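You operate a simulated robot arm through the tools that you are given. There is no shell and no other tool. Be economical: measure what you need, move in short steps, check, and stop when the job is done.

You are at the controls of a simulated two-armed robot. One attempt, no reset.

Task
Take the blue rag from the ply bench top and lay it out flat on the plank bench top.

The check looks at the end state, three seconds after you hand in, the way a careful person would. Anything else that was tipped, shoved, dropped, spilled or broken makes it a failure.

Robot
Two 7-joint arms with two-finger parallel grippers on one trunk, on a base that drives. Base frame: it is fixed to the floor where the robot stands at the start and does not move with it; the origin is under the middle of the robot, x ahead of it, y to its left, z up; the surface under the hand at the start is at about z = 800. Lengths are in mm, angles in degrees, forces in N, time in s.
The left shoulder is at the start at [80, 131, 947], the right one opposite. With the tool pointing down near the work surface each hand reaches from about 400 to 860 mm from the robot's upright axis, wherever it stands, measured 20 degrees to its own side. Places, roughly: plank bench top [2300, -1400, 800]. Payload 1.57 kg a hand.
Tool frame (each hand has its own): the origin (TCP) lies between the finger pads and is the grasp point; the fingertips stand 30 mm ahead of it; z points along the fingers, y is the line along which they close. The gripper opens to 110 mm. The fingers are 24 mm wide and 12 mm thick; the gripper's body (48 by 112 mm) begins 78 mm behind the TCP.
Orientation is told as [roll, pitch, yaw] about the base's x, y, z axes, in that order, counted from this pose: with the fingers straight down and closing along the base's y, the tool's x points along the base's -x, its y along +y and its z along -z.

Tools
- The arms move only by the tool apply_moves. It takes "left_steps", "right_steps" or both (then of equal length, played together; a hand with none holds still); each is a list of rows, each an object of numbers (a shift or turn left out is 0, a gripper value left out holds the last): "dx", "dy", "dz": the shift along the base's x, y, z in units of 40 mm (1.0 is 40 mm); "ax", "ay", "az": the turn, a rotation vector about the base's x, y, z in units of 6 degrees (1.0 is 6 degrees). In form: [{"dx": .., "dy": .., "dz": .., "ax": .., "ay": .., "az": ..}, ...]. A call has 1 to 10 rows; each row shifts and turns the commanded pose from where the row before left it. "left_claw" and "right_claw" are, for a hand that has rows, the gripper command, from -1 (shut) to 1 (fully open), values between in proportion, set as the call begins (left out, the last holds). A call with a number of a shift or a turn outside -1 to 1 is refused whole. Rows are played at 5 a second. More than 50 mm and 8.6 degrees between two rows, or a gripper value outside its range, and nothing of the call is played. A pose out of reach is approached as far as the arm can. The call stops where the force on the tool passes 40 N (or 10 N more than at its start, if that is more) or the arm is blocked; 0.2 s more then pass. The fingers move at their own pace (about 108 mm/s each) and stop on an object; they squeeze with about 39 N. The grip force told is the motor's: it shows also when the fingers shut on nothing. Time passes only in rows, and 0.2 s behind the last, so rows that do not move let the fingers close. The reply holds the time, the measured pose of the TCP, the force on the tool along the base axes, the opening and the grip force, in the units named above and with some noise, with the torque about the TCP (base axes, N m) and any sound that the robot's microphone picked up.
- Cameras (640 x 400 px; columns grow to the right, rows downward): "scene" is now at [-53.1, 7.9, 1417.7]; the picture's right is [0.09, -1.00, 0.00], its down [-0.59, -0.06, -0.81] and it looks along [0.81, 0.08, -0.59] (base axes); focal length 282 px, centre (320, 200). "left" rides on the left gripper at [70, -16, -141] in its tool frame; the picture's right is [0.23, 0.97, 0.00], its down [-0.86, 0.20, -0.48] and it looks along [-0.47, 0.11, 0.88] (tool axes); focal length 222 px, centre (320, 200). "right" rides on the right gripper at [70, 16, -141] in its tool frame; the picture's right is [-0.23, 0.97, 0.00], its down [-0.86, -0.20, -0.48] and it looks along [-0.47, -0.11, 0.88] (tool axes); focal length 222 px, centre (320, 200). There is no depth. A picture from a camera that has moved, and an enlarged one, comes with that camera's place and axes in the base frame and with its lens.
- snapshot(camera): a new picture of that camera. It takes no simulated time.
- steer(legs): drives the robot by 1 to 6 legs, each [ahead, left, turn to the left] in mm, mm and degrees, along the robot's own axes; the way and the turn of a leg run together, so that a leg with both is an arc; at most 1500 mm and 180 degrees a leg. The arms and the cameras ride along, it lands a little off, and it stops where it bumps. It gives what a move gives.
- head_to(pan, tilt): turns the head with the scene camera to pan (to the left, within 109 degrees either way) and tilt (down, from -29 to 69), counted from straight ahead of the robot. It gives what a move gives.
- enlarge(camera, box): a new picture of the part [left, top, right, bottom] of that camera's present view, enlarged. It takes no simulated time.
- close_job(): hands the job in; it is judged then, once.

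Go step by step. Nothing tells you exact positions but the pictures and the camera data: compare them with the known pose of the tool, close in by small moves and look again before you grip or let go. The budget is 120 turns and 100 pictures, counting those below and the enlarged ones. Unless the task says otherwise, let go and move clear before handing in, and close with one line.

The tools are called after "Request:" as a command line: name --argument value ..., lists and objects as JSON in quotes. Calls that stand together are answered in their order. apply_moves: Moves the arms, as the interface text tells. Its arguments: {"type":"object","properties":{"left_steps":{"type":"array","items":{"type":"object","properties":{"dx":{"type":"number"},"dy":{"type":"number"},"dz":{"type":"number"},"ax":{"type":"number"},"ay":{"type":"number"},"az":{"type":"number"}}}},"left_claw":{"type":"number"},"right_steps":{"type":"array","items":{"type":"object","properties":{"dx":{"type":"number"},"dy":{"type":"number"},"dz":{"type":"number"},"ax":{"type":"number"},"ay":{"type":"number"},"az":{"type":"number"}}}},"right_claw":{"type":"number"}},"required":[]} The other tools are called the same way: steer (legs) drives the base; head_to (pan, tilt) turns the head that bears the scene camera; snapshot (camera) takes a picture; enlarge (camera, box) takes an enlarged picture of a part of a camera's view; close_job () hands the job in.

At the start:

```text
time_s: 0.0
left_tool_pos: [514.8, 250.0, 1005.0]
left_orientation: [0.0, 0.0, -0.1]
left_contact_force: [0.1, 0.0, 0.3]
left_wrist_torque: [0.02, -0.01, 0.01]
left_gripper_width: 110.2
left_gripper_force: 0.1
right_tool_pos: [532.9, -257.1, 1013.1]
right_orientation: [0.0, 0.0, 0.0]
right_contact_force: [0.3, 0.5, -0.4]
right_wrist_torque: [0.01, 0.0, -0.02]
right_gripper_width: 109.8
right_gripper_force: 0.1
robot x, y, heading: [0.0, -2.0, -0.1]
head pan, tilt: [5.4, 36.0]
```

scene: 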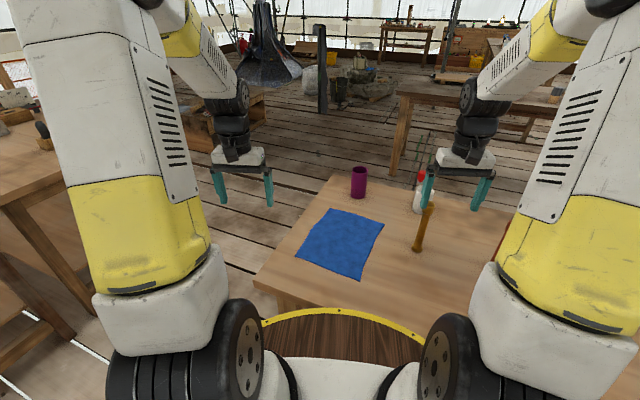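
right: 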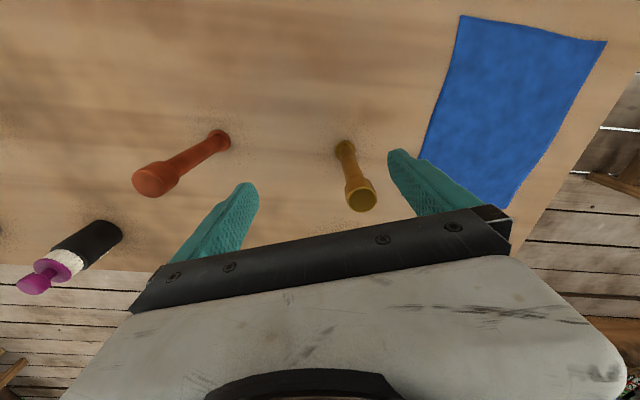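
left: 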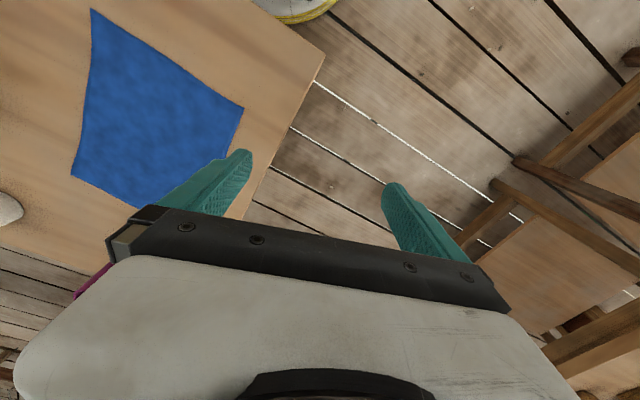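

The blue rag lies on the ply bench with corners at roughly (749,51), (678,-135), (438,-51) and (494,134), with a pin near (568,-224). Before I pick it up, I'll look around for the plank bench and a way to drive there.

Request:
head_to --pan -35 --tilt 18

Request:
snapshot --camera "scene"

Request:
head_to --pan -80 --tilt 30

Request:
snapshot --camera "scene"

Request:
head_to --pan 0 --tilt 50

Request:
snapshot --camera "scene"

```text
time_s: 1.1
left_tool_pos: [514.0, 249.7, 1005.5]
left_orientation: [0.0, 0.0, 0.0]
left_contact_force: [0.3, -0.3, -0.5]
left_wrist_torque: [-0.04, -0.01, -0.02]
left_gripper_width: 109.6
left_gripper_force: 0.1
right_tool_pos: [531.0, -256.2, 1014.5]
right_orientation: [0.1, 0.0, -0.1]
right_contact_force: [-0.4, 0.1, -0.8]
right_wrist_torque: [0.02, 0.0, 0.01]
right_gripper_width: 109.6
right_gripper_force: 0.0
robot x, y, heading: [0.6, -0.4, -0.1]
head pan, tilt: [-35.0, 18.0]
```

```text
96 pictures are left
camera scene: at [-63.7, -53.8, 1446.4], right [-0.57, -0.82, 0.0], down [-0.25, 0.18, -0.95], along [0.78, -0.54, -0.31], focal length 282 px, centre (320, 200)
```

scene: 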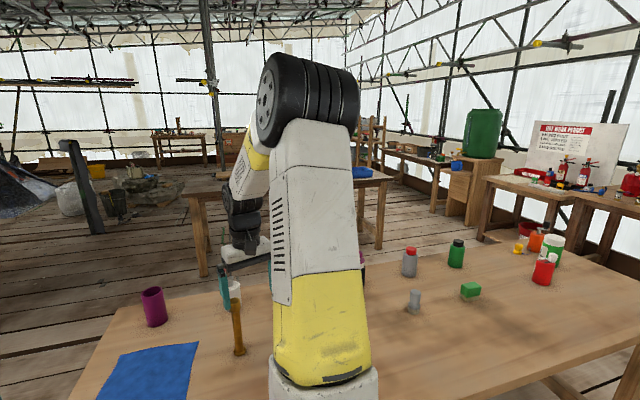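

```text
time_s: 2.2
left_tool_pos: [514.0, 250.1, 1005.8]
left_orientation: [0.0, 0.0, 0.0]
left_contact_force: [0.5, -0.8, 0.4]
left_wrist_torque: [-0.01, 0.03, 0.01]
left_gripper_width: 110.1
left_gripper_force: 0.1
right_tool_pos: [531.2, -255.8, 1012.6]
right_orientation: [0.0, 0.0, -0.1]
right_contact_force: [-0.3, -0.1, 0.3]
right_wrist_torque: [0.0, 0.01, 0.01]
right_gripper_width: 110.2
right_gripper_force: 0.1
robot x, y, heading: [-2.7, 3.4, 0.0]
head pan, tilt: [-80.0, 30.0]
```

```text
95 pictures are left
camera scene: at [-124.5, -89.4, 1427.1], right [-0.98, -0.17, 0.0], down [-0.09, 0.49, -0.87], along [0.15, -0.85, -0.5], focal length 282 px, centre (320, 200)
```

scene: 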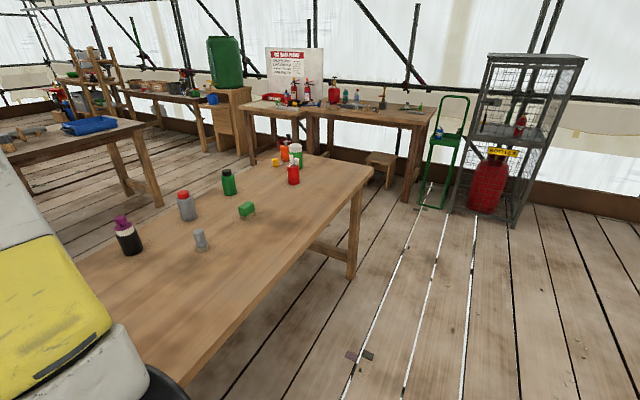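

```text
time_s: 3.7
left_tool_pos: [512.8, 250.7, 1006.1]
left_orientation: [0.0, 0.1, 0.0]
left_contact_force: [0.1, 0.3, -0.3]
left_wrist_torque: [0.0, -0.01, -0.02]
left_gripper_width: 110.1
left_gripper_force: 0.1
right_tool_pos: [532.1, -257.3, 1013.4]
right_orientation: [0.0, 0.0, -0.1]
right_contact_force: [0.2, 0.0, -0.2]
right_wrist_torque: [0.0, 0.02, -0.02]
right_gripper_width: 110.3
right_gripper_force: 0.1
robot x, y, heading: [2.6, 2.8, 0.4]
head pan, tilt: [0.0, 50.0]
```

```text
94 pictures are left
camera scene: at [-63.2, -0.4, 1397.6], right [0.0, -1.0, 0.0], down [-0.77, 0.0, -0.64], along [0.64, 0.0, -0.77], focal length 282 px, centre (320, 200)
```

scene: 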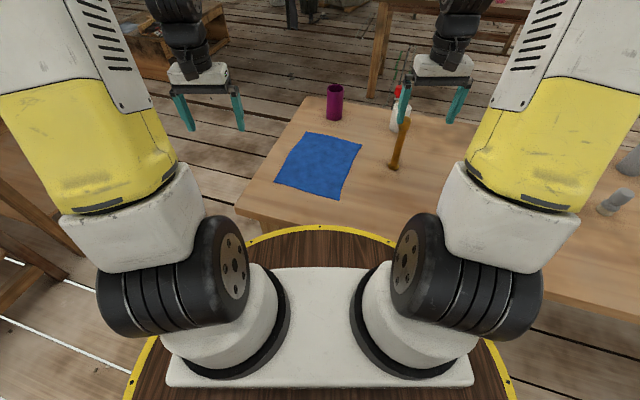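

The plank bench stands behind the ply bench; both are turned about 17°, and the way round is past the ply bench's left end. First I'll bring both hands over the rag's two near corners, yawed along that edge.

Request:
apply_moves --left_steps '[{"dy": -0.633, "az": -0.61}, {"dy": -0.633, "az": -0.61}, {"dy": -0.633, "az": -0.61}, {"dy": -0.633, "az": -0.61}, {"dy": -0.633, "az": -0.61}, {"dy": -0.633, "az": -0.61}, {}]' --right_steps '[{"dx": -0.312, "dy": 0.91, "az": -0.61}, {"dx": -0.312, "dy": 0.91, "az": -0.61}, {"dx": -0.312, "dy": 0.91, "az": -0.61}, {"dx": -0.312, "dy": 0.91, "az": -0.61}, {"dx": -0.312, "dy": 0.91, "az": -0.61}, {"dx": -0.312, "dy": 0.91, "az": -0.61}, {}]' --left_claw -0.15 --right_claw -0.15

Request:
snapshot --camera "scene"

Request:
snapshot --camera "left"

Request:
snapshot --camera "right"

```text
time_s: 5.3
left_tool_pos: [514.2, 97.6, 1005.5]
left_orientation: [0.0, -0.1, -22.0]
left_contact_force: [0.3, -0.5, 0.1]
left_wrist_torque: [-0.02, -0.01, -0.02]
left_gripper_width: 46.8
left_gripper_force: 0.1
right_tool_pos: [457.4, -38.1, 1014.6]
right_orientation: [0.0, 0.1, -22.1]
right_contact_force: [-0.7, -0.2, 0.3]
right_wrist_torque: [0.01, 0.0, -0.02]
right_gripper_width: 47.1
right_gripper_force: 0.0
robot x, y, heading: [0.0, -4.0, -0.0]
head pan, tilt: [0.0, 50.0]
```

```text
93 pictures are left
camera scene: at [-63.3, -0.3, 1397.6], right [0.0, -1.0, 0.0], down [-0.77, 0.0, -0.64], along [0.64, 0.0, -0.77], focal length 282 px, centre (320, 200)
```

scene: 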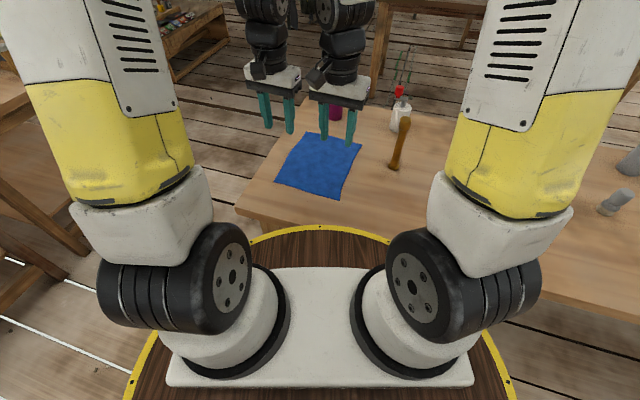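

```text
92 pictures are left
camera left: at [443.2, 110.1, 1148.4], right [0.15, 0.99, 0.0], down [0.87, -0.14, 0.48], along [0.47, -0.07, -0.88], focal length 222 px, centre (320, 200)
```

left: 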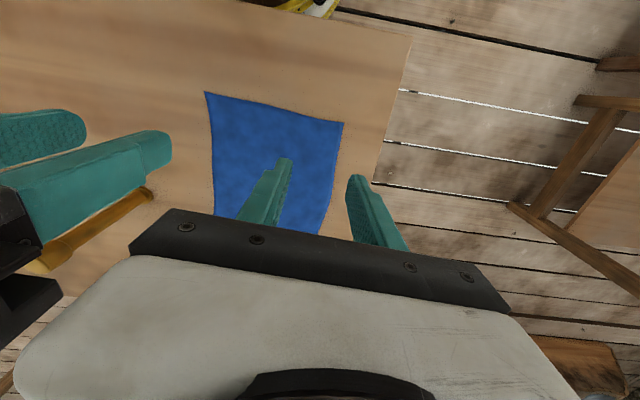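

```text
91 pictures are left
camera right: at [398.8, 3.9, 1156.7], right [0.58, 0.82, 0.0], down [0.72, -0.51, 0.48], along [0.39, -0.28, -0.88], focal length 222 px, centre (320, 200)
```

right: 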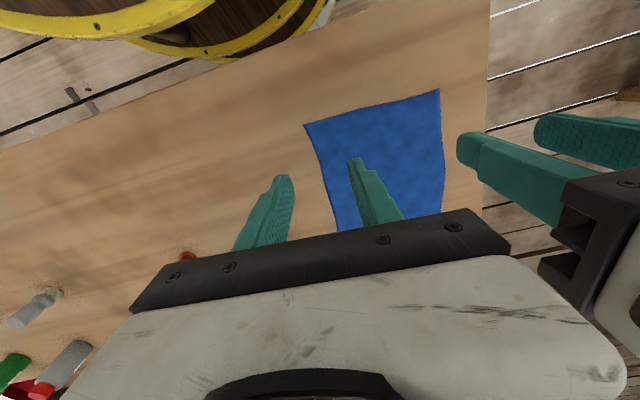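

Wrist cameras agree: near corners are at about (434,-52) and (506,137). I'll narrow the claws a little and lower to just above the cloth.

Request:
apply_moves --left_steps '[{"dz": -0.91}, {"dz": -0.91}, {"dz": -0.91}, {"dz": -0.91}, {}]' --right_steps '[{"dz": -0.964, "dx": 0.05, "dy": 0.14}, {"dz": -0.964}, {"dz": -0.964}, {"dz": -0.964}, {}]' --left_claw -0.33 --right_claw -0.33

Request:
snapshot --camera "scene"

Request:
snapshot --camera "left"

Request:
snapshot --camera "right"

```text
time_s: 6.5
left_tool_pos: [514.3, 98.1, 860.9]
left_orientation: [0.0, 0.0, -22.0]
left_contact_force: [0.0, -0.9, 0.3]
left_wrist_torque: [-0.01, 0.01, -0.01]
left_gripper_width: 36.9
left_gripper_force: 0.0
right_tool_pos: [458.5, -32.2, 859.4]
right_orientation: [0.0, -0.1, -22.0]
right_contact_force: [-0.3, -0.8, 0.7]
right_wrist_torque: [-0.02, 0.02, 0.04]
right_gripper_width: 36.8
right_gripper_force: 0.0
robot x, y, heading: [-0.8, 1.0, -0.1]
head pan, tilt: [0.0, 50.0]
```

```text
90 pictures are left
camera scene: at [-63.3, -0.3, 1397.6], right [0.0, -1.0, 0.0], down [-0.77, 0.0, -0.64], along [0.64, 0.0, -0.77], focal length 282 px, centre (320, 200)
```

scene: 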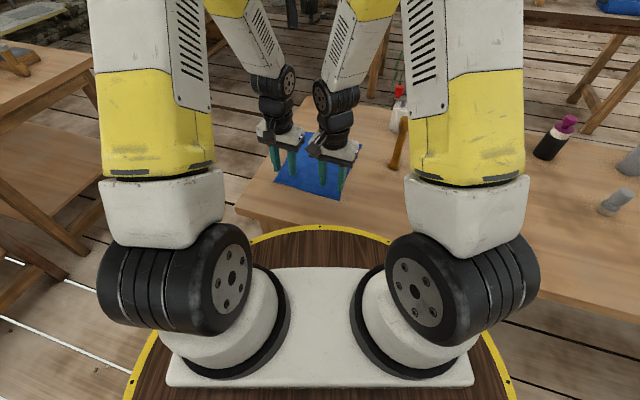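

```text
89 pictures are left
camera left: at [443.3, 110.1, 1002.9], right [0.15, 0.99, 0.0], down [0.87, -0.13, 0.48], along [0.47, -0.07, -0.88], focal length 222 px, centre (320, 200)
```

left: 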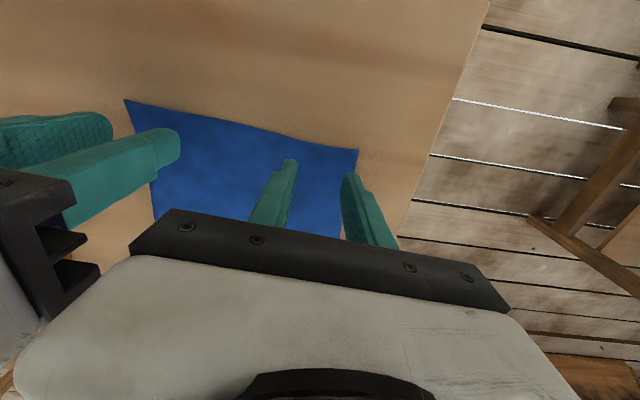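

```text
88 pictures are left
camera right: at [401.3, 9.6, 1002.5], right [0.57, 0.82, 0.0], down [0.72, -0.5, 0.48], along [0.39, -0.27, -0.88], focal length 222 px, centre (320, 200)
```

right: 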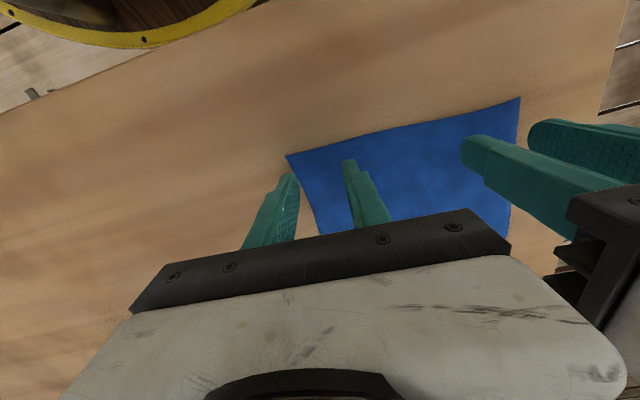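

The right outer finger is only half over the cloth, so I'll shift that hand 8 mm inward and lower both until the tips touch.

Request:
apply_moves --left_steps '[{}, {"dz": -0.35}, {"dz": -0.25}, {"dz": -0.1}, {}]' --right_steps '[{"dx": 0.075, "dy": 0.19}, {"dz": -0.35}, {"dz": -0.25}, {"dz": -0.06}, {}]'

```text
time_s: 7.7
left_tool_pos: [514.5, 97.9, 833.0]
left_orientation: [0.0, 0.0, -22.0]
left_contact_force: [-0.4, -0.8, 0.1]
left_wrist_torque: [-0.01, -0.02, 0.04]
left_gripper_width: 36.8
left_gripper_force: 0.0
right_tool_pos: [460.3, -25.4, 833.8]
right_orientation: [0.0, 0.0, -21.8]
right_contact_force: [-0.4, 0.1, 0.6]
right_wrist_torque: [0.01, 0.0, 0.0]
right_gripper_width: 36.8
right_gripper_force: 0.1
robot x, y, heading: [-0.6, -2.4, 0.3]
head pan, tilt: [0.0, 50.0]
```

Request:
apply_moves --left_steps '[{"dz": -0.05}, {"dz": -0.05}, {}]' --right_steps '[{"dz": -0.05}, {"dz": -0.05}, {}]'

Request:
snapshot --camera "right"

Request:
snapshot --camera "left"

```text
time_s: 8.3
left_tool_pos: [515.0, 98.2, 831.3]
left_orientation: [0.0, -0.4, -21.9]
left_contact_force: [-3.4, 1.0, 13.2]
left_wrist_torque: [-0.08, 0.1, -0.03]
left_gripper_width: 36.5
left_gripper_force: 0.1
right_tool_pos: [462.1, -24.8, 830.6]
right_orientation: [0.3, -0.2, -22.0]
right_contact_force: [-2.6, -0.9, 12.9]
right_wrist_torque: [-0.05, 0.14, -0.03]
right_gripper_width: 36.7
right_gripper_force: 0.1
robot x, y, heading: [0.1, -1.0, 0.2]
head pan, tilt: [0.0, 50.0]
stopped in row 3 (left hand): the force on the tool passed its limit at 45 N (the readings are from after the stop); the commanded pose is now the measured one
```

```text
87 pictures are left
camera right: at [403.9, 16.5, 974.5], right [0.58, 0.82, 0.0], down [0.72, -0.51, 0.48], along [0.39, -0.27, -0.88], focal length 222 px, centre (320, 200)
```

right: 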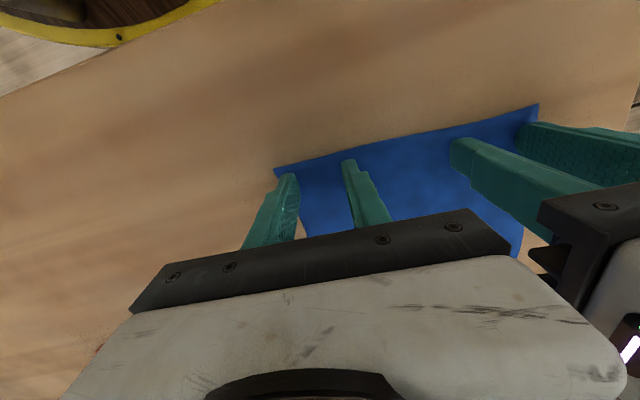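

```text
86 pictures are left
camera left: at [443.3, 109.8, 973.9], right [0.15, 0.99, 0.0], down [0.87, -0.14, 0.48], along [0.48, -0.07, -0.88], focal length 222 px, centre (320, 200)
```

left: 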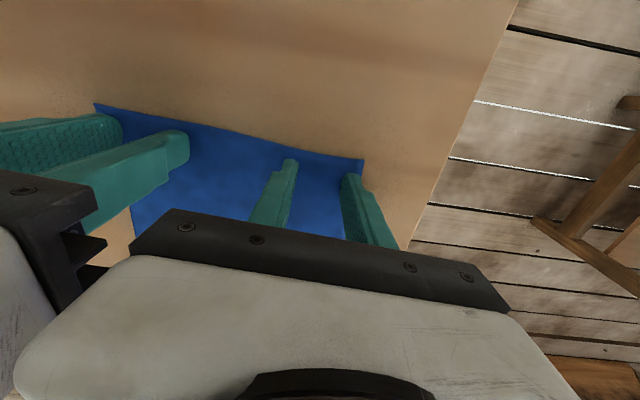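

Both hands rest on the cloth at about 13 N, with surface z near 801. Closing the claws now.

Request:
apply_moves --left_steps '[{}, {}, {}]' --right_steps '[{}, {}, {}]' --left_claw -1 --right_claw -1

Request:
snapshot --camera "right"

Request:
snapshot --camera "left"

```text
time_s: 9.1
left_tool_pos: [516.5, 98.0, 831.5]
left_orientation: [0.2, -0.2, -22.0]
left_contact_force: [3.3, 1.4, 21.2]
left_wrist_torque: [0.08, 0.0, -0.01]
left_gripper_width: 0.0
left_gripper_force: 21.4
right_tool_pos: [462.7, -24.8, 832.0]
right_orientation: [0.2, -0.2, -22.0]
right_contact_force: [0.5, -3.2, 21.8]
right_wrist_torque: [-0.04, 0.01, -0.04]
right_gripper_width: 0.1
right_gripper_force: 21.4
robot x, y, heading: [-0.7, 0.6, -0.3]
head pan, tilt: [0.0, 50.0]
```

```text
85 pictures are left
camera right: at [404.3, 16.4, 974.4], right [0.58, 0.82, 0.0], down [0.72, -0.51, 0.48], along [0.4, -0.27, -0.88], focal length 222 px, centre (320, 200)
```

right: 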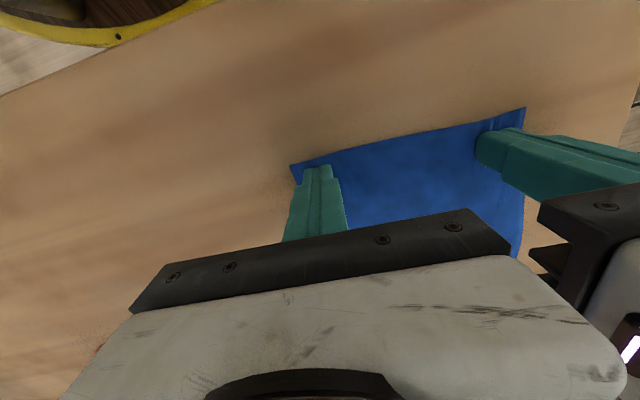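

```text
84 pictures are left
camera left: at [443.9, 109.9, 973.8], right [0.15, 0.99, 0.0], down [0.86, -0.13, 0.48], along [0.48, -0.07, -0.88], focal length 222 px, centre (320, 200)
```

left: 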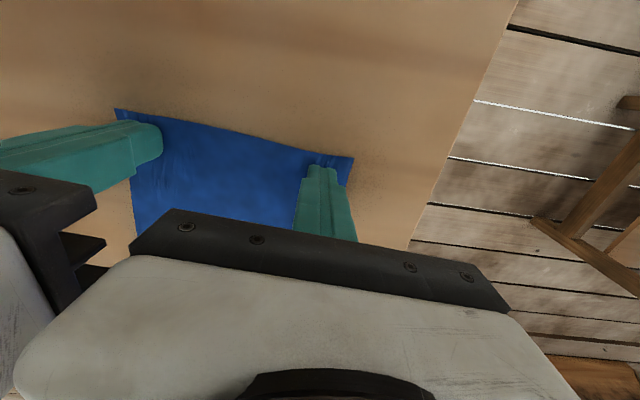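

The cloth looks bunched between the fingers on both sides. I'll lift gently and check that it comes along.

Request:
apply_moves --left_steps '[{"dz": 0.5}, {"dz": 0.5}, {"dz": 0.5}, {"dz": 0.5}, {}]' --right_steps '[{"dz": 0.5}, {"dz": 0.5}, {"dz": 0.5}, {"dz": 0.5}, {}]'

Request:
snapshot --camera "right"

Request:
snapshot --camera "scene"

```text
time_s: 10.3
left_tool_pos: [515.2, 98.0, 910.4]
left_orientation: [-0.1, -0.2, -22.0]
left_contact_force: [-0.1, -0.2, 0.4]
left_wrist_torque: [0.0, 0.01, 0.0]
left_gripper_width: 0.0
left_gripper_force: 21.0
right_tool_pos: [462.8, -25.5, 911.5]
right_orientation: [0.1, -0.2, -22.0]
right_contact_force: [0.6, 0.2, 0.1]
right_wrist_torque: [-0.02, -0.04, -0.01]
right_gripper_width: 0.0
right_gripper_force: 21.1
robot x, y, heading: [0.8, 0.1, -0.1]
head pan, tilt: [0.0, 50.0]
```

```text
83 pictures are left
camera right: at [405.3, 16.2, 1053.7], right [0.58, 0.82, 0.0], down [0.72, -0.51, 0.48], along [0.39, -0.27, -0.88], focal length 222 px, centre (320, 200)
```

right: 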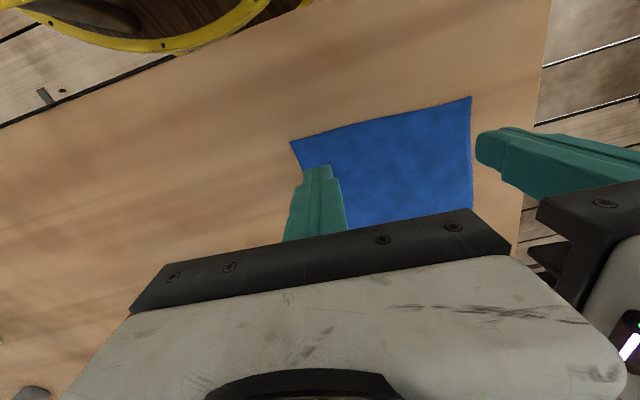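

```text
82 pictures are left
camera scene: at [-63.2, -0.3, 1397.6], right [0.0, -1.0, 0.0], down [-0.77, 0.0, -0.64], along [0.64, 0.0, -0.77], focal length 282 px, centre (320, 200)
```

scene: 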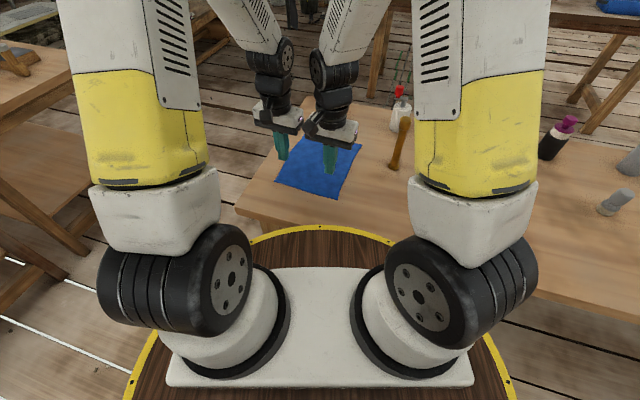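

The cloth slipped out and sprang back flat, because the fold was too small. I'll try again with the claws closing across the edge and opened much wider, so I'll spread the hands and turn each by 90°.

Request:
apply_moves --left_steps '[{"dy": 1, "dz": 0.5, "az": -1}, {"az": -1}, {"az": -1}, {"az": -1}, {"az": -1}, {"az": -1}, {"az": -1}, {"az": -1}]' --right_steps '[{"dy": -1, "dz": 0.5, "az": 1}, {"az": 1}, {"az": 1}, {"az": 1}, {"az": 1}, {"az": 1}, {"az": 1}, {"az": 1}]' --left_claw 0.5 --right_claw 0.5

Request:
apply_moves --left_steps '[{"az": -1}, {"az": -1}, {"az": -1}, {"az": -1}, {"az": -1}, {"az": -1}, {"az": -1}, {}]' --right_steps '[{"az": 1}, {"az": 1}, {"az": 1}, {"az": 1}, {"az": 1}, {"az": 1}, {"az": 1}, {}]'

Request:
snapshot --camera "scene"

```text
time_s: 12.1
left_tool_pos: [514.0, 138.2, 930.3]
left_orientation: [0.1, -0.2, -70.0]
left_contact_force: [0.9, 0.1, 0.0]
left_wrist_torque: [-0.02, -0.01, -0.01]
left_gripper_width: 82.5
left_gripper_force: 0.1
right_tool_pos: [462.4, -66.1, 931.3]
right_orientation: [0.2, -0.2, 26.2]
right_contact_force: [-0.9, 0.2, 0.1]
right_wrist_torque: [0.04, 0.01, -0.04]
right_gripper_width: 82.5
right_gripper_force: 0.1
robot x, y, heading: [-3.8, 0.4, -0.1]
head pan, tilt: [0.0, 50.0]
```

```text
time_s: 13.9
left_tool_pos: [516.1, 139.0, 930.5]
left_orientation: [0.0, -0.1, -112.1]
left_contact_force: [-0.3, -0.1, -0.5]
left_wrist_torque: [-0.01, 0.01, -0.02]
left_gripper_width: 82.5
left_gripper_force: 0.1
right_tool_pos: [462.5, -65.5, 931.3]
right_orientation: [0.1, -0.1, 68.1]
right_contact_force: [0.0, 0.3, -0.7]
right_wrist_torque: [0.0, 0.0, -0.01]
right_gripper_width: 82.5
right_gripper_force: 0.1
robot x, y, heading: [-1.2, 2.5, -0.0]
head pan, tilt: [0.0, 50.0]
```

```text
81 pictures are left
camera scene: at [-63.3, -0.3, 1397.6], right [0.0, -1.0, 0.0], down [-0.77, 0.0, -0.64], along [0.64, 0.0, -0.77], focal length 282 px, centre (320, 200)
```

scene: 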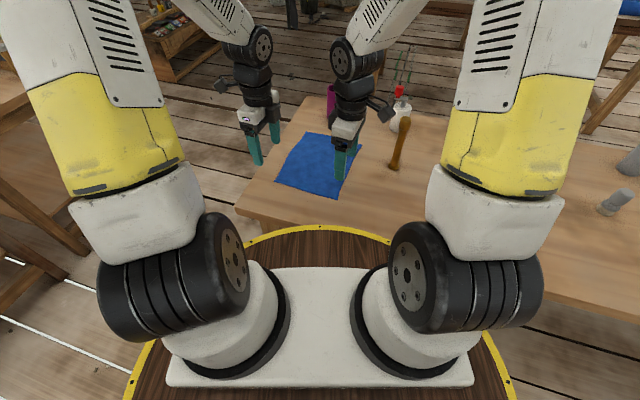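

The turn worked. Now I'll move over the rag with 60 mm openings and lower nearly to contact.

Request:
apply_moves --left_steps '[{"dx": 0.625, "dy": -1}, {"dz": -0.8}, {"dz": -0.8}, {"dz": -0.76}, {}]' --right_steps '[{"dx": 0.56, "dy": 0.49}, {"dz": -0.8}, {"dz": -0.8}, {"dz": -0.78}, {}]' --left_claw 0.09 --right_claw 0.09

Request:
snapshot --camera "right"

Request:
snapshot --camera "left"

```text
time_s: 15.1
left_tool_pos: [540.3, 98.1, 837.3]
left_orientation: [0.0, -0.3, -112.0]
left_contact_force: [0.1, 0.2, 0.0]
left_wrist_torque: [0.0, -0.04, 0.04]
left_gripper_width: 59.8
left_gripper_force: 0.0
right_tool_pos: [485.9, -45.0, 835.7]
right_orientation: [0.0, -0.1, 68.0]
right_contact_force: [-0.1, -0.2, 0.1]
right_wrist_torque: [-0.01, 0.02, -0.02]
right_gripper_width: 60.0
right_gripper_force: 0.0
robot x, y, heading: [2.2, -3.9, 0.0]
head pan, tilt: [0.0, 50.0]
```

```text
80 pictures are left
camera right: at [445.2, -103.0, 978.8], right [-0.82, 0.58, 0.0], down [0.51, 0.72, 0.48], along [0.27, 0.39, -0.88], focal length 222 px, centre (320, 200)
```

right: 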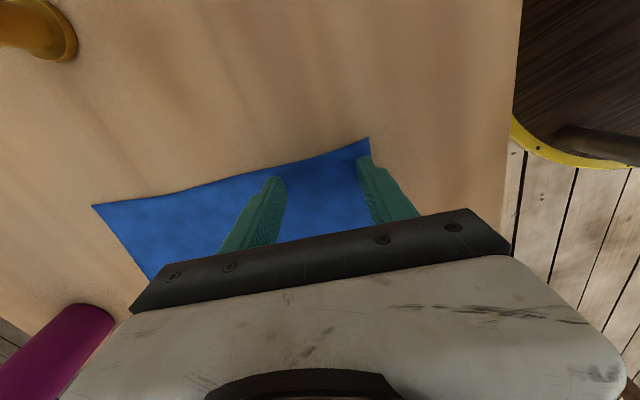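

```text
79 pictures are left
camera left: at [551.1, 169.8, 978.8], right [0.99, -0.15, 0.0], down [-0.14, -0.87, 0.48], along [-0.07, -0.48, -0.88], focal length 222 px, centre (320, 200)
```

left: 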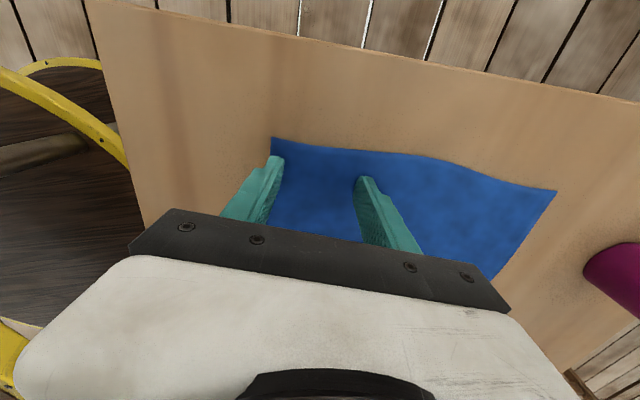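

Both claws straddle cloth near the edge. Pressing to contact.

Request:
apply_moves --left_steps '[{"dz": -0.1}, {"dz": -0.08}, {"dz": -0.03}]' --right_steps '[{"dz": -0.1}, {"dz": -0.05}, {"dz": -0.03}]'

```text
time_s: 15.9
left_tool_pos: [540.8, 96.6, 831.3]
left_orientation: [0.2, -0.1, -112.0]
left_contact_force: [-3.8, 0.1, 17.6]
left_wrist_torque: [0.17, 0.54, 0.03]
left_gripper_width: 61.1
left_gripper_force: 0.7
right_tool_pos: [486.6, -43.9, 831.6]
right_orientation: [-0.1, -0.3, 68.1]
right_contact_force: [-3.7, -1.1, 14.4]
right_wrist_torque: [0.01, 0.34, 0.04]
right_gripper_width: 60.4
right_gripper_force: 0.5
robot x, y, heading: [0.3, 4.1, 0.0]
head pan, tilt: [0.0, 50.0]
stopped in row 3 (left hand): the force on the tool passed its limit at 44 N (the readings are from after the stop); the commanded pose is now the measured one
```

Request:
apply_moves --left_steps '[{}, {}, {}, {}]' --right_steps '[{}, {}, {}, {}]' --left_claw -1 --right_claw -1

Request:
snapshot --camera "right"

Request:
snapshot --camera "left"

```text
time_s: 16.9
left_tool_pos: [542.2, 97.4, 831.6]
left_orientation: [0.5, 0.0, -111.9]
left_contact_force: [5.9, -2.8, 25.4]
left_wrist_torque: [-0.2, 0.04, 0.12]
left_gripper_width: 2.1
left_gripper_force: 23.9
right_tool_pos: [485.8, -44.1, 831.1]
right_orientation: [-0.2, -0.3, 68.1]
right_contact_force: [-4.1, 5.1, 26.6]
right_wrist_torque: [0.16, 0.17, -0.02]
right_gripper_width: 0.2
right_gripper_force: 21.8
robot x, y, heading: [4.1, 1.2, -0.2]
head pan, tilt: [0.0, 50.0]
```

```text
78 pictures are left
camera right: at [445.2, -102.6, 974.2], right [-0.82, 0.57, 0.0], down [0.5, 0.72, 0.48], along [0.28, 0.4, -0.88], focal length 222 px, centre (320, 200)
```

right: 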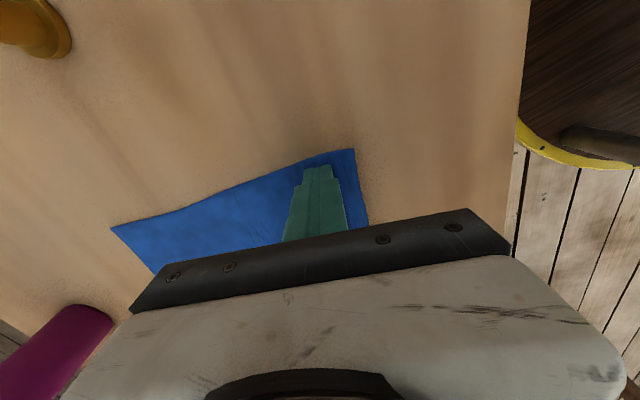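

```text
77 pictures are left
camera left: at [552.0, 169.4, 974.4], right [0.99, -0.15, 0.01], down [-0.14, -0.87, 0.48], along [-0.07, -0.48, -0.88], focal length 222 px, centre (320, 200)
```

left: 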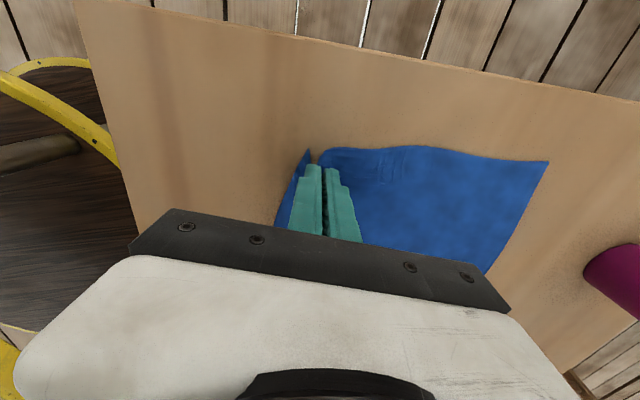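

The left hand has a real fold (2.1 mm between the pads), but the right looks empty. I'll hold the left and raise and reopen the right for another try.

Request:
apply_moves --right_steps '[{"dz": 0.5}, {"dz": 0.25}, {}, {}]' --right_claw 0.5

Request:
snapshot --camera "right"

```text
time_s: 17.8
left_tool_pos: [543.7, 97.7, 831.2]
left_orientation: [0.5, 0.1, -112.1]
left_contact_force: [1.1, 1.3, 10.7]
left_wrist_torque: [-0.02, 0.13, 0.01]
left_gripper_width: 2.2
left_gripper_force: 23.7
right_tool_pos: [486.9, -44.2, 859.8]
right_orientation: [-0.1, -0.3, 67.9]
right_contact_force: [-0.2, -0.2, -0.8]
right_wrist_torque: [-0.01, 0.01, 0.0]
right_gripper_width: 82.6
right_gripper_force: 0.1
robot x, y, heading: [-2.0, 0.4, -0.0]
head pan, tilt: [0.0, 50.0]
stopped in row 4 (left hand): the force on the tool passed its limit at 41 N (the readings are from after the stop); the commanded pose is now the measured one
```

```text
76 pictures are left
camera right: at [445.1, -103.6, 1003.2], right [-0.82, 0.58, 0.0], down [0.5, 0.72, 0.48], along [0.28, 0.39, -0.88], focal length 222 px, centre (320, 200)
```

right: 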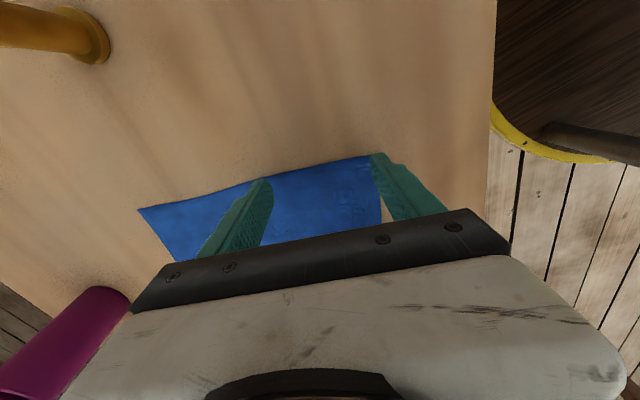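

Request:
apply_moves --left_steps '[{"dz": 0.06}, {}, {}, {}]' --right_steps '[{"dx": 0.3, "dy": 0.4}, {"dz": -0.45}, {"dz": -0.2}, {"dz": -0.03}]' --right_claw 0.31

Request:
snapshot --camera "right"

```text
time_s: 18.8
left_tool_pos: [541.9, 96.7, 833.9]
left_orientation: [0.4, -0.1, -112.0]
left_contact_force: [0.5, -0.5, -0.5]
left_wrist_torque: [-0.03, 0.01, 0.05]
left_gripper_width: 2.0
left_gripper_force: 23.5
right_tool_pos: [498.7, -28.7, 832.3]
right_orientation: [-0.2, -0.1, 68.0]
right_contact_force: [-0.8, 0.0, 0.1]
right_wrist_torque: [0.02, 0.03, 0.01]
right_gripper_width: 72.2
right_gripper_force: 0.0
robot x, y, heading: [1.0, 0.2, -0.1]
head pan, tilt: [0.0, 50.0]
```

```text
75 pictures are left
camera right: at [457.7, -87.8, 975.9], right [-0.82, 0.58, 0.0], down [0.5, 0.72, 0.48], along [0.28, 0.39, -0.88], focal length 222 px, centre (320, 200)
```

right: 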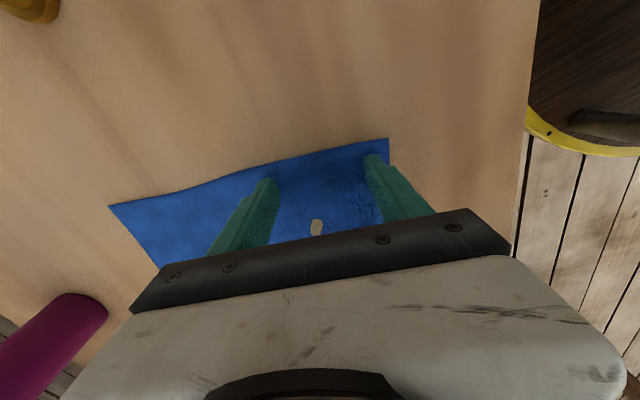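

Request:
apply_moves --right_steps '[{"dz": -0.05}, {"dz": -0.025}]'

Request:
apply_moves --right_steps '[{}, {}, {}, {}]' --right_claw -1

Request:
snapshot --camera "right"

```text
time_s: 19.4
left_tool_pos: [542.7, 96.3, 834.2]
left_orientation: [0.4, 0.0, -112.1]
left_contact_force: [0.4, 1.3, -0.2]
left_wrist_torque: [0.0, -0.03, 0.02]
left_gripper_width: 2.1
left_gripper_force: 23.6
right_tool_pos: [498.2, -28.3, 830.3]
right_orientation: [-0.1, -0.2, 67.9]
right_contact_force: [-4.1, -2.6, 26.1]
right_wrist_torque: [0.08, 0.71, 0.09]
right_gripper_width: 72.0
right_gripper_force: 0.0
robot x, y, heading: [-0.6, -1.4, -0.1]
head pan, tilt: [0.0, 50.0]
```

```text
time_s: 20.4
left_tool_pos: [542.3, 97.3, 834.2]
left_orientation: [0.3, 0.1, -112.0]
left_contact_force: [0.4, 0.6, 0.6]
left_wrist_torque: [0.01, -0.03, 0.03]
left_gripper_width: 2.3
left_gripper_force: 23.9
right_tool_pos: [499.7, -29.1, 833.0]
right_orientation: [-0.2, -0.5, 68.1]
right_contact_force: [7.6, -1.3, 39.3]
right_wrist_torque: [-0.14, -0.11, 0.08]
right_gripper_width: 3.1
right_gripper_force: 24.1
robot x, y, heading: [1.1, -0.4, 0.0]
head pan, tilt: [0.0, 50.0]
```

```text
74 pictures are left
camera right: at [458.2, -87.3, 974.0], right [-0.82, 0.58, 0.0], down [0.5, 0.72, 0.48], along [0.28, 0.4, -0.87], focal length 222 px, centre (320, 200)
```

right: 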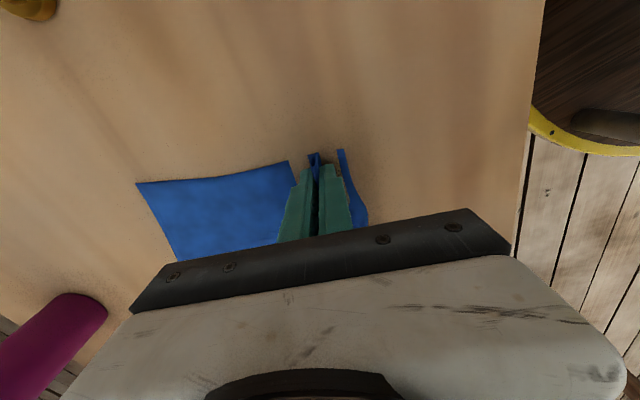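

Both hands now hold a fold. I'll lift both slowly and check.

Request:
apply_moves --left_steps '[{"dz": 0.3}, {"dz": 0.5}, {"dz": 0.5}, {"dz": 0.7}, {}]' --right_steps '[{"dz": 0.3}, {"dz": 0.5}, {"dz": 0.5}, {"dz": 0.7}, {}]'

Request:
snapshot --camera "right"

Request:
snapshot --camera "scene"

```text
time_s: 21.6
left_tool_pos: [542.5, 97.9, 913.6]
left_orientation: [0.4, 0.0, -112.0]
left_contact_force: [0.4, -0.6, 0.3]
left_wrist_torque: [0.01, 0.01, 0.04]
left_gripper_width: 1.9
left_gripper_force: 23.7
right_tool_pos: [498.4, -29.6, 910.4]
right_orientation: [0.0, -0.2, 68.0]
right_contact_force: [0.2, 0.8, 0.7]
right_wrist_torque: [0.01, 0.01, -0.01]
right_gripper_width: 2.8
right_gripper_force: 24.2
robot x, y, heading: [-0.1, 2.4, 0.0]
head pan, tilt: [0.0, 50.0]
```

```text
73 pictures are left
camera right: at [458.1, -87.6, 1052.9], right [-0.82, 0.58, 0.0], down [0.5, 0.72, 0.48], along [0.28, 0.39, -0.88], focal length 222 px, centre (320, 200)
```

right: 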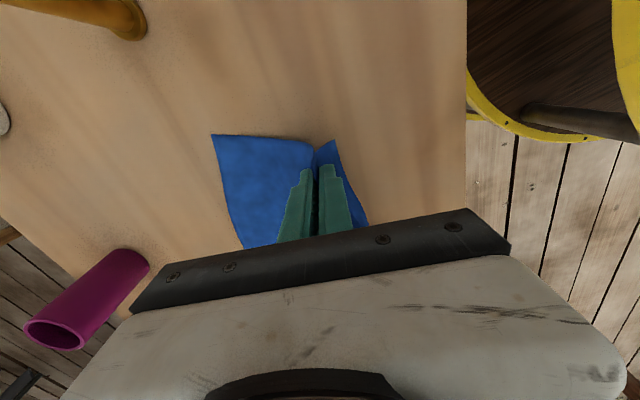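

```text
72 pictures are left
camera scene: at [-63.2, -0.3, 1397.6], right [0.0, -1.0, 0.0], down [-0.77, 0.0, -0.64], along [0.64, 0.0, -0.77], focal length 282 px, centre (320, 200)
```

scene: 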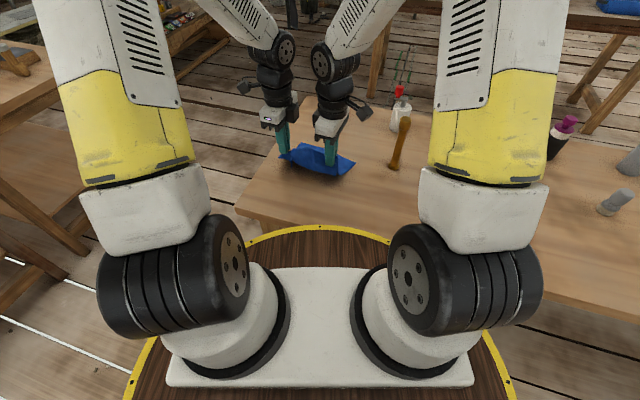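

The rag is coming up with both hands. I'll raise it well clear and look left for the route.

Request:
apply_moves --left_steps '[{"dz": 0.9}, {"dz": 0.9}, {"dz": 0.9}, {"dz": 0.9}, {"dz": 0.9}, {"dz": 0.9}, {}]' --right_steps '[{"dz": 0.9}, {"dz": 0.9}, {"dz": 0.9}, {"dz": 0.9}, {"dz": 0.9}, {"dz": 0.9}, {}]'

Request:
snapshot --camera "scene"

Request:
head_to --pan 45 --tilt 35

Request:
snapshot --camera "scene"

Request:
head_to --pan 90 --tilt 40

Request:
snapshot --camera "scene"

```text
time_s: 23.2
left_tool_pos: [542.8, 96.7, 1131.5]
left_orientation: [0.4, -0.1, -111.9]
left_contact_force: [1.4, 0.1, -0.7]
left_wrist_torque: [0.0, 0.01, 0.02]
left_gripper_width: 2.0
left_gripper_force: 23.3
right_tool_pos: [498.3, -29.0, 1125.5]
right_orientation: [0.0, -0.2, 68.1]
right_contact_force: [-0.3, 1.3, -0.5]
right_wrist_torque: [0.07, 0.02, 0.02]
right_gripper_width: 2.8
right_gripper_force: 24.3
robot x, y, heading: [-0.2, -0.7, -0.2]
head pan, tilt: [0.0, 50.0]
```

```text
71 pictures are left
camera scene: at [-63.3, -0.3, 1397.6], right [0.0, -1.0, 0.0], down [-0.77, 0.0, -0.64], along [0.64, 0.0, -0.77], focal length 282 px, centre (320, 200)
```

scene: 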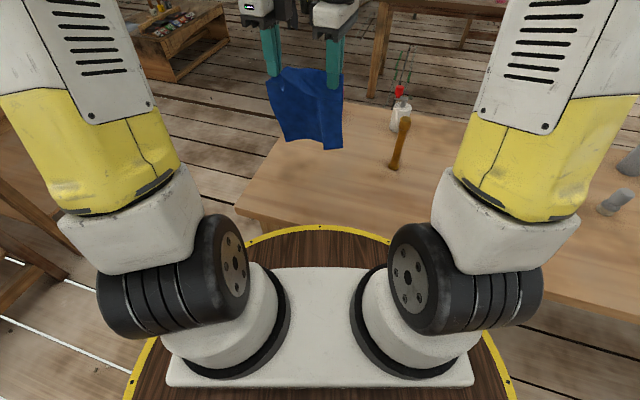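

```text
time_s: 24.4
left_tool_pos: [543.1, 96.4, 1130.5]
left_orientation: [0.4, -0.1, -111.9]
left_contact_force: [0.7, 0.5, 0.3]
left_wrist_torque: [0.0, 0.02, 0.03]
left_gripper_width: 1.9
left_gripper_force: 23.3
right_tool_pos: [499.6, -29.6, 1126.9]
right_orientation: [0.0, -0.2, 67.9]
right_contact_force: [-0.3, 0.2, 0.0]
right_wrist_torque: [0.0, 0.01, -0.03]
right_gripper_width: 2.7
right_gripper_force: 23.7
robot x, y, heading: [-0.9, 0.5, 0.0]
head pan, tilt: [45.0, 35.0]
```

```text
70 pictures are left
camera scene: at [-78.0, 61.9, 1419.3], right [0.71, -0.71, 0.0], down [-0.41, -0.41, -0.82], along [0.58, 0.58, -0.57], focal length 282 px, centre (320, 200)
```

scene: 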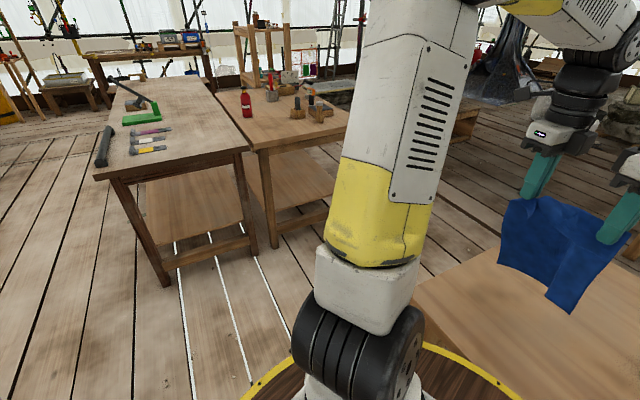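

```text
time_s: 25.5
left_tool_pos: [543.2, 97.1, 1129.6]
left_orientation: [0.4, 0.0, -112.0]
left_contact_force: [0.4, -0.9, 0.1]
left_wrist_torque: [0.0, -0.01, -0.03]
left_gripper_width: 2.2
left_gripper_force: 23.6
right_tool_pos: [498.9, -29.3, 1126.1]
right_orientation: [0.0, -0.2, 68.0]
right_contact_force: [-0.3, 0.0, -0.2]
right_wrist_torque: [0.04, 0.02, 0.03]
right_gripper_width: 2.9
right_gripper_force: 24.2
robot x, y, heading: [0.0, -3.3, 0.0]
head pan, tilt: [90.0, 40.0]
```

```text
69 pictures are left
camera scene: at [-140.2, 84.7, 1411.8], right [1.0, 0.0, 0.0], down [0.0, -0.64, -0.77], along [0.0, 0.77, -0.64], focal length 282 px, centre (320, 200)
```

scene: 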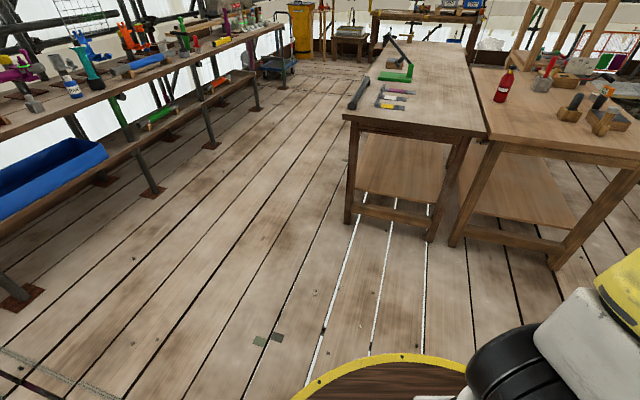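

Rag hangs well. The passage between the ply bench's left end and the left tables is about 1 m wide, so I'll back off, turn to line up with the benches, strafe left, then look.

Request:
steer --legs '[[-200, 0, 0], [0, 0, -17], [0, 870, 0]]'

Request:
head_to --pan 25 --tilt 40

Request:
snapshot --camera "scene"

Request:
head_to --pan -35 --tilt 40

Request:
snapshot --camera "scene"

```text
time_s: 32.2
left_tool_pos: [602.0, 761.9, 1130.6]
left_orientation: [0.4, -0.1, -129.2]
left_contact_force: [0.3, 0.2, 0.5]
left_wrist_torque: [0.02, 0.01, 0.04]
left_gripper_width: 2.0
left_gripper_force: 23.2
right_tool_pos: [523.4, 651.9, 1125.7]
right_orientation: [0.0, -0.3, 50.8]
right_contact_force: [-0.4, -0.6, -0.8]
right_wrist_torque: [0.02, 0.01, 0.06]
right_gripper_width: 2.6
right_gripper_force: 24.0
robot x, y, heading: [53.1, 828.7, -17.2]
head pan, tilt: [90.0, 40.0]
```

```text
time_s: 33.6
left_tool_pos: [602.6, 760.0, 1129.5]
left_orientation: [0.4, -0.1, -129.2]
left_contact_force: [-0.3, -0.3, -0.3]
left_wrist_torque: [-0.01, -0.02, 0.05]
left_gripper_width: 2.3
left_gripper_force: 24.3
right_tool_pos: [521.8, 652.5, 1126.1]
right_orientation: [0.0, -0.2, 50.7]
right_contact_force: [0.4, -0.3, 1.0]
right_wrist_torque: [0.0, -0.01, 0.04]
right_gripper_width: 2.9
right_gripper_force: 24.2
robot x, y, heading: [58.8, 829.8, -17.2]
head pan, tilt: [25.0, 40.0]
```

```text
68 pictures are left
camera scene: at [4.9, 881.2, 1411.8], right [0.14, -0.99, 0.0], down [-0.64, -0.09, -0.77], along [0.76, 0.1, -0.64], focal length 282 px, centre (320, 200)
```

scene: 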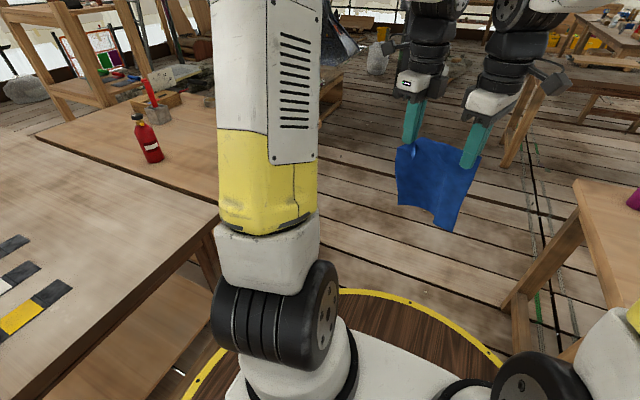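

```text
time_s: 34.9
left_tool_pos: [602.7, 760.5, 1129.7]
left_orientation: [0.4, -0.1, -129.2]
left_contact_force: [-0.1, 0.3, 0.4]
left_wrist_torque: [-0.02, 0.02, 0.05]
left_gripper_width: 1.9
left_gripper_force: 24.1
right_tool_pos: [522.4, 653.3, 1126.8]
right_orientation: [0.0, -0.1, 50.8]
right_contact_force: [-0.2, 0.0, -0.2]
right_wrist_torque: [-0.02, 0.01, 0.02]
right_gripper_width: 2.6
right_gripper_force: 24.1
robot x, y, heading: [55.3, 826.5, -16.8]
head pan, tilt: [-35.0, 40.0]
```

```text
67 pictures are left
camera scene: at [-27.2, 802.5, 1411.8], right [-0.79, -0.61, 0.0], down [-0.39, 0.51, -0.77], along [0.47, -0.61, -0.64], focal length 282 px, centre (320, 200)
```

scene: 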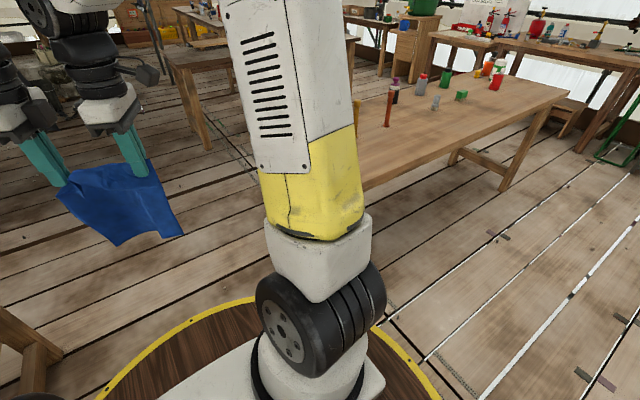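

Position is as planned, with roughly 170 mm clearance on the right and 260 mm on the left. Driving forward through the passage.

Request:
steer --legs '[[1400, 0, 0]]'

Request:
head_to --pan -50 --tilt 30

Request:
snapshot --camera "scene"

Request:
head_to --pan 0 --tilt 35

Request:
snapshot --camera "scene"

```text
time_s: 41.8
left_tool_pos: [1932.6, 358.9, 1130.8]
left_orientation: [0.4, -0.2, -128.8]
left_contact_force: [0.1, 1.3, -0.3]
left_wrist_torque: [-0.01, 0.01, 0.05]
left_gripper_width: 1.8
left_gripper_force: 23.7
right_tool_pos: [1854.6, 248.8, 1126.7]
right_orientation: [0.1, -0.2, 51.2]
right_contact_force: [0.4, 0.8, 0.1]
right_wrist_torque: [-0.01, 0.01, 0.05]
right_gripper_width: 2.4
right_gripper_force: 23.8
robot x, y, heading: [1383.2, 418.5, -16.6]
head pan, tilt: [-35.0, 40.0]
```

```text
time_s: 42.6
left_tool_pos: [1933.1, 357.8, 1130.4]
left_orientation: [0.4, -0.1, -128.7]
left_contact_force: [-0.5, -0.3, -1.0]
left_wrist_torque: [-0.02, -0.01, 0.02]
left_gripper_width: 2.0
left_gripper_force: 23.4
right_tool_pos: [1854.5, 249.9, 1124.8]
right_orientation: [0.0, -0.2, 51.3]
right_contact_force: [0.3, -0.1, 0.1]
right_wrist_torque: [0.01, 0.04, 0.04]
right_gripper_width: 2.7
right_gripper_force: 24.3
robot x, y, heading: [1386.7, 423.8, -16.6]
head pan, tilt: [-50.0, 30.0]
```

```text
66 pictures are left
camera scene: at [1286.9, 378.2, 1427.1], right [-0.92, -0.39, 0.0], down [-0.2, 0.46, -0.87], along [0.34, -0.8, -0.5], focal length 282 px, centre (320, 200)
```

scene: 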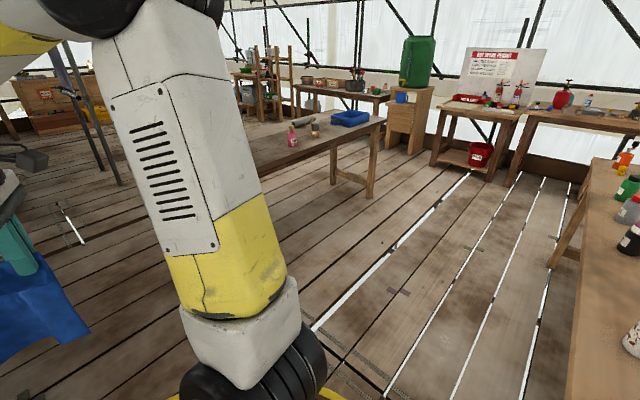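

```text
time_s: 43.8
left_tool_pos: [1934.0, 356.8, 1130.8]
left_orientation: [0.5, -0.1, -128.8]
left_contact_force: [-0.3, -0.3, 0.3]
left_wrist_torque: [0.01, -0.01, 0.04]
left_gripper_width: 2.0
left_gripper_force: 23.6
right_tool_pos: [1854.6, 248.9, 1125.9]
right_orientation: [0.1, -0.2, 51.2]
right_contact_force: [0.2, -0.2, -0.5]
right_wrist_torque: [0.03, 0.03, 0.05]
right_gripper_width: 2.9
right_gripper_force: 23.7
robot x, y, heading: [1385.3, 422.1, -16.7]
head pan, tilt: [0.0, 35.0]
```

```text
65 pictures are left
camera scene: at [1335.5, 435.8, 1419.3], right [-0.29, -0.96, 0.0], down [-0.55, 0.17, -0.82], along [0.78, -0.24, -0.57], focal length 282 px, centre (320, 200)
```

scene: 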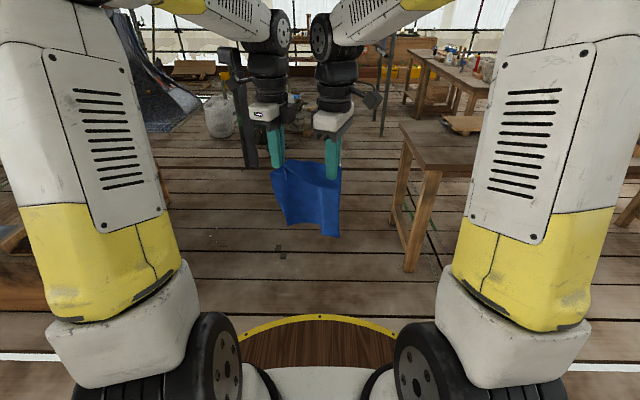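

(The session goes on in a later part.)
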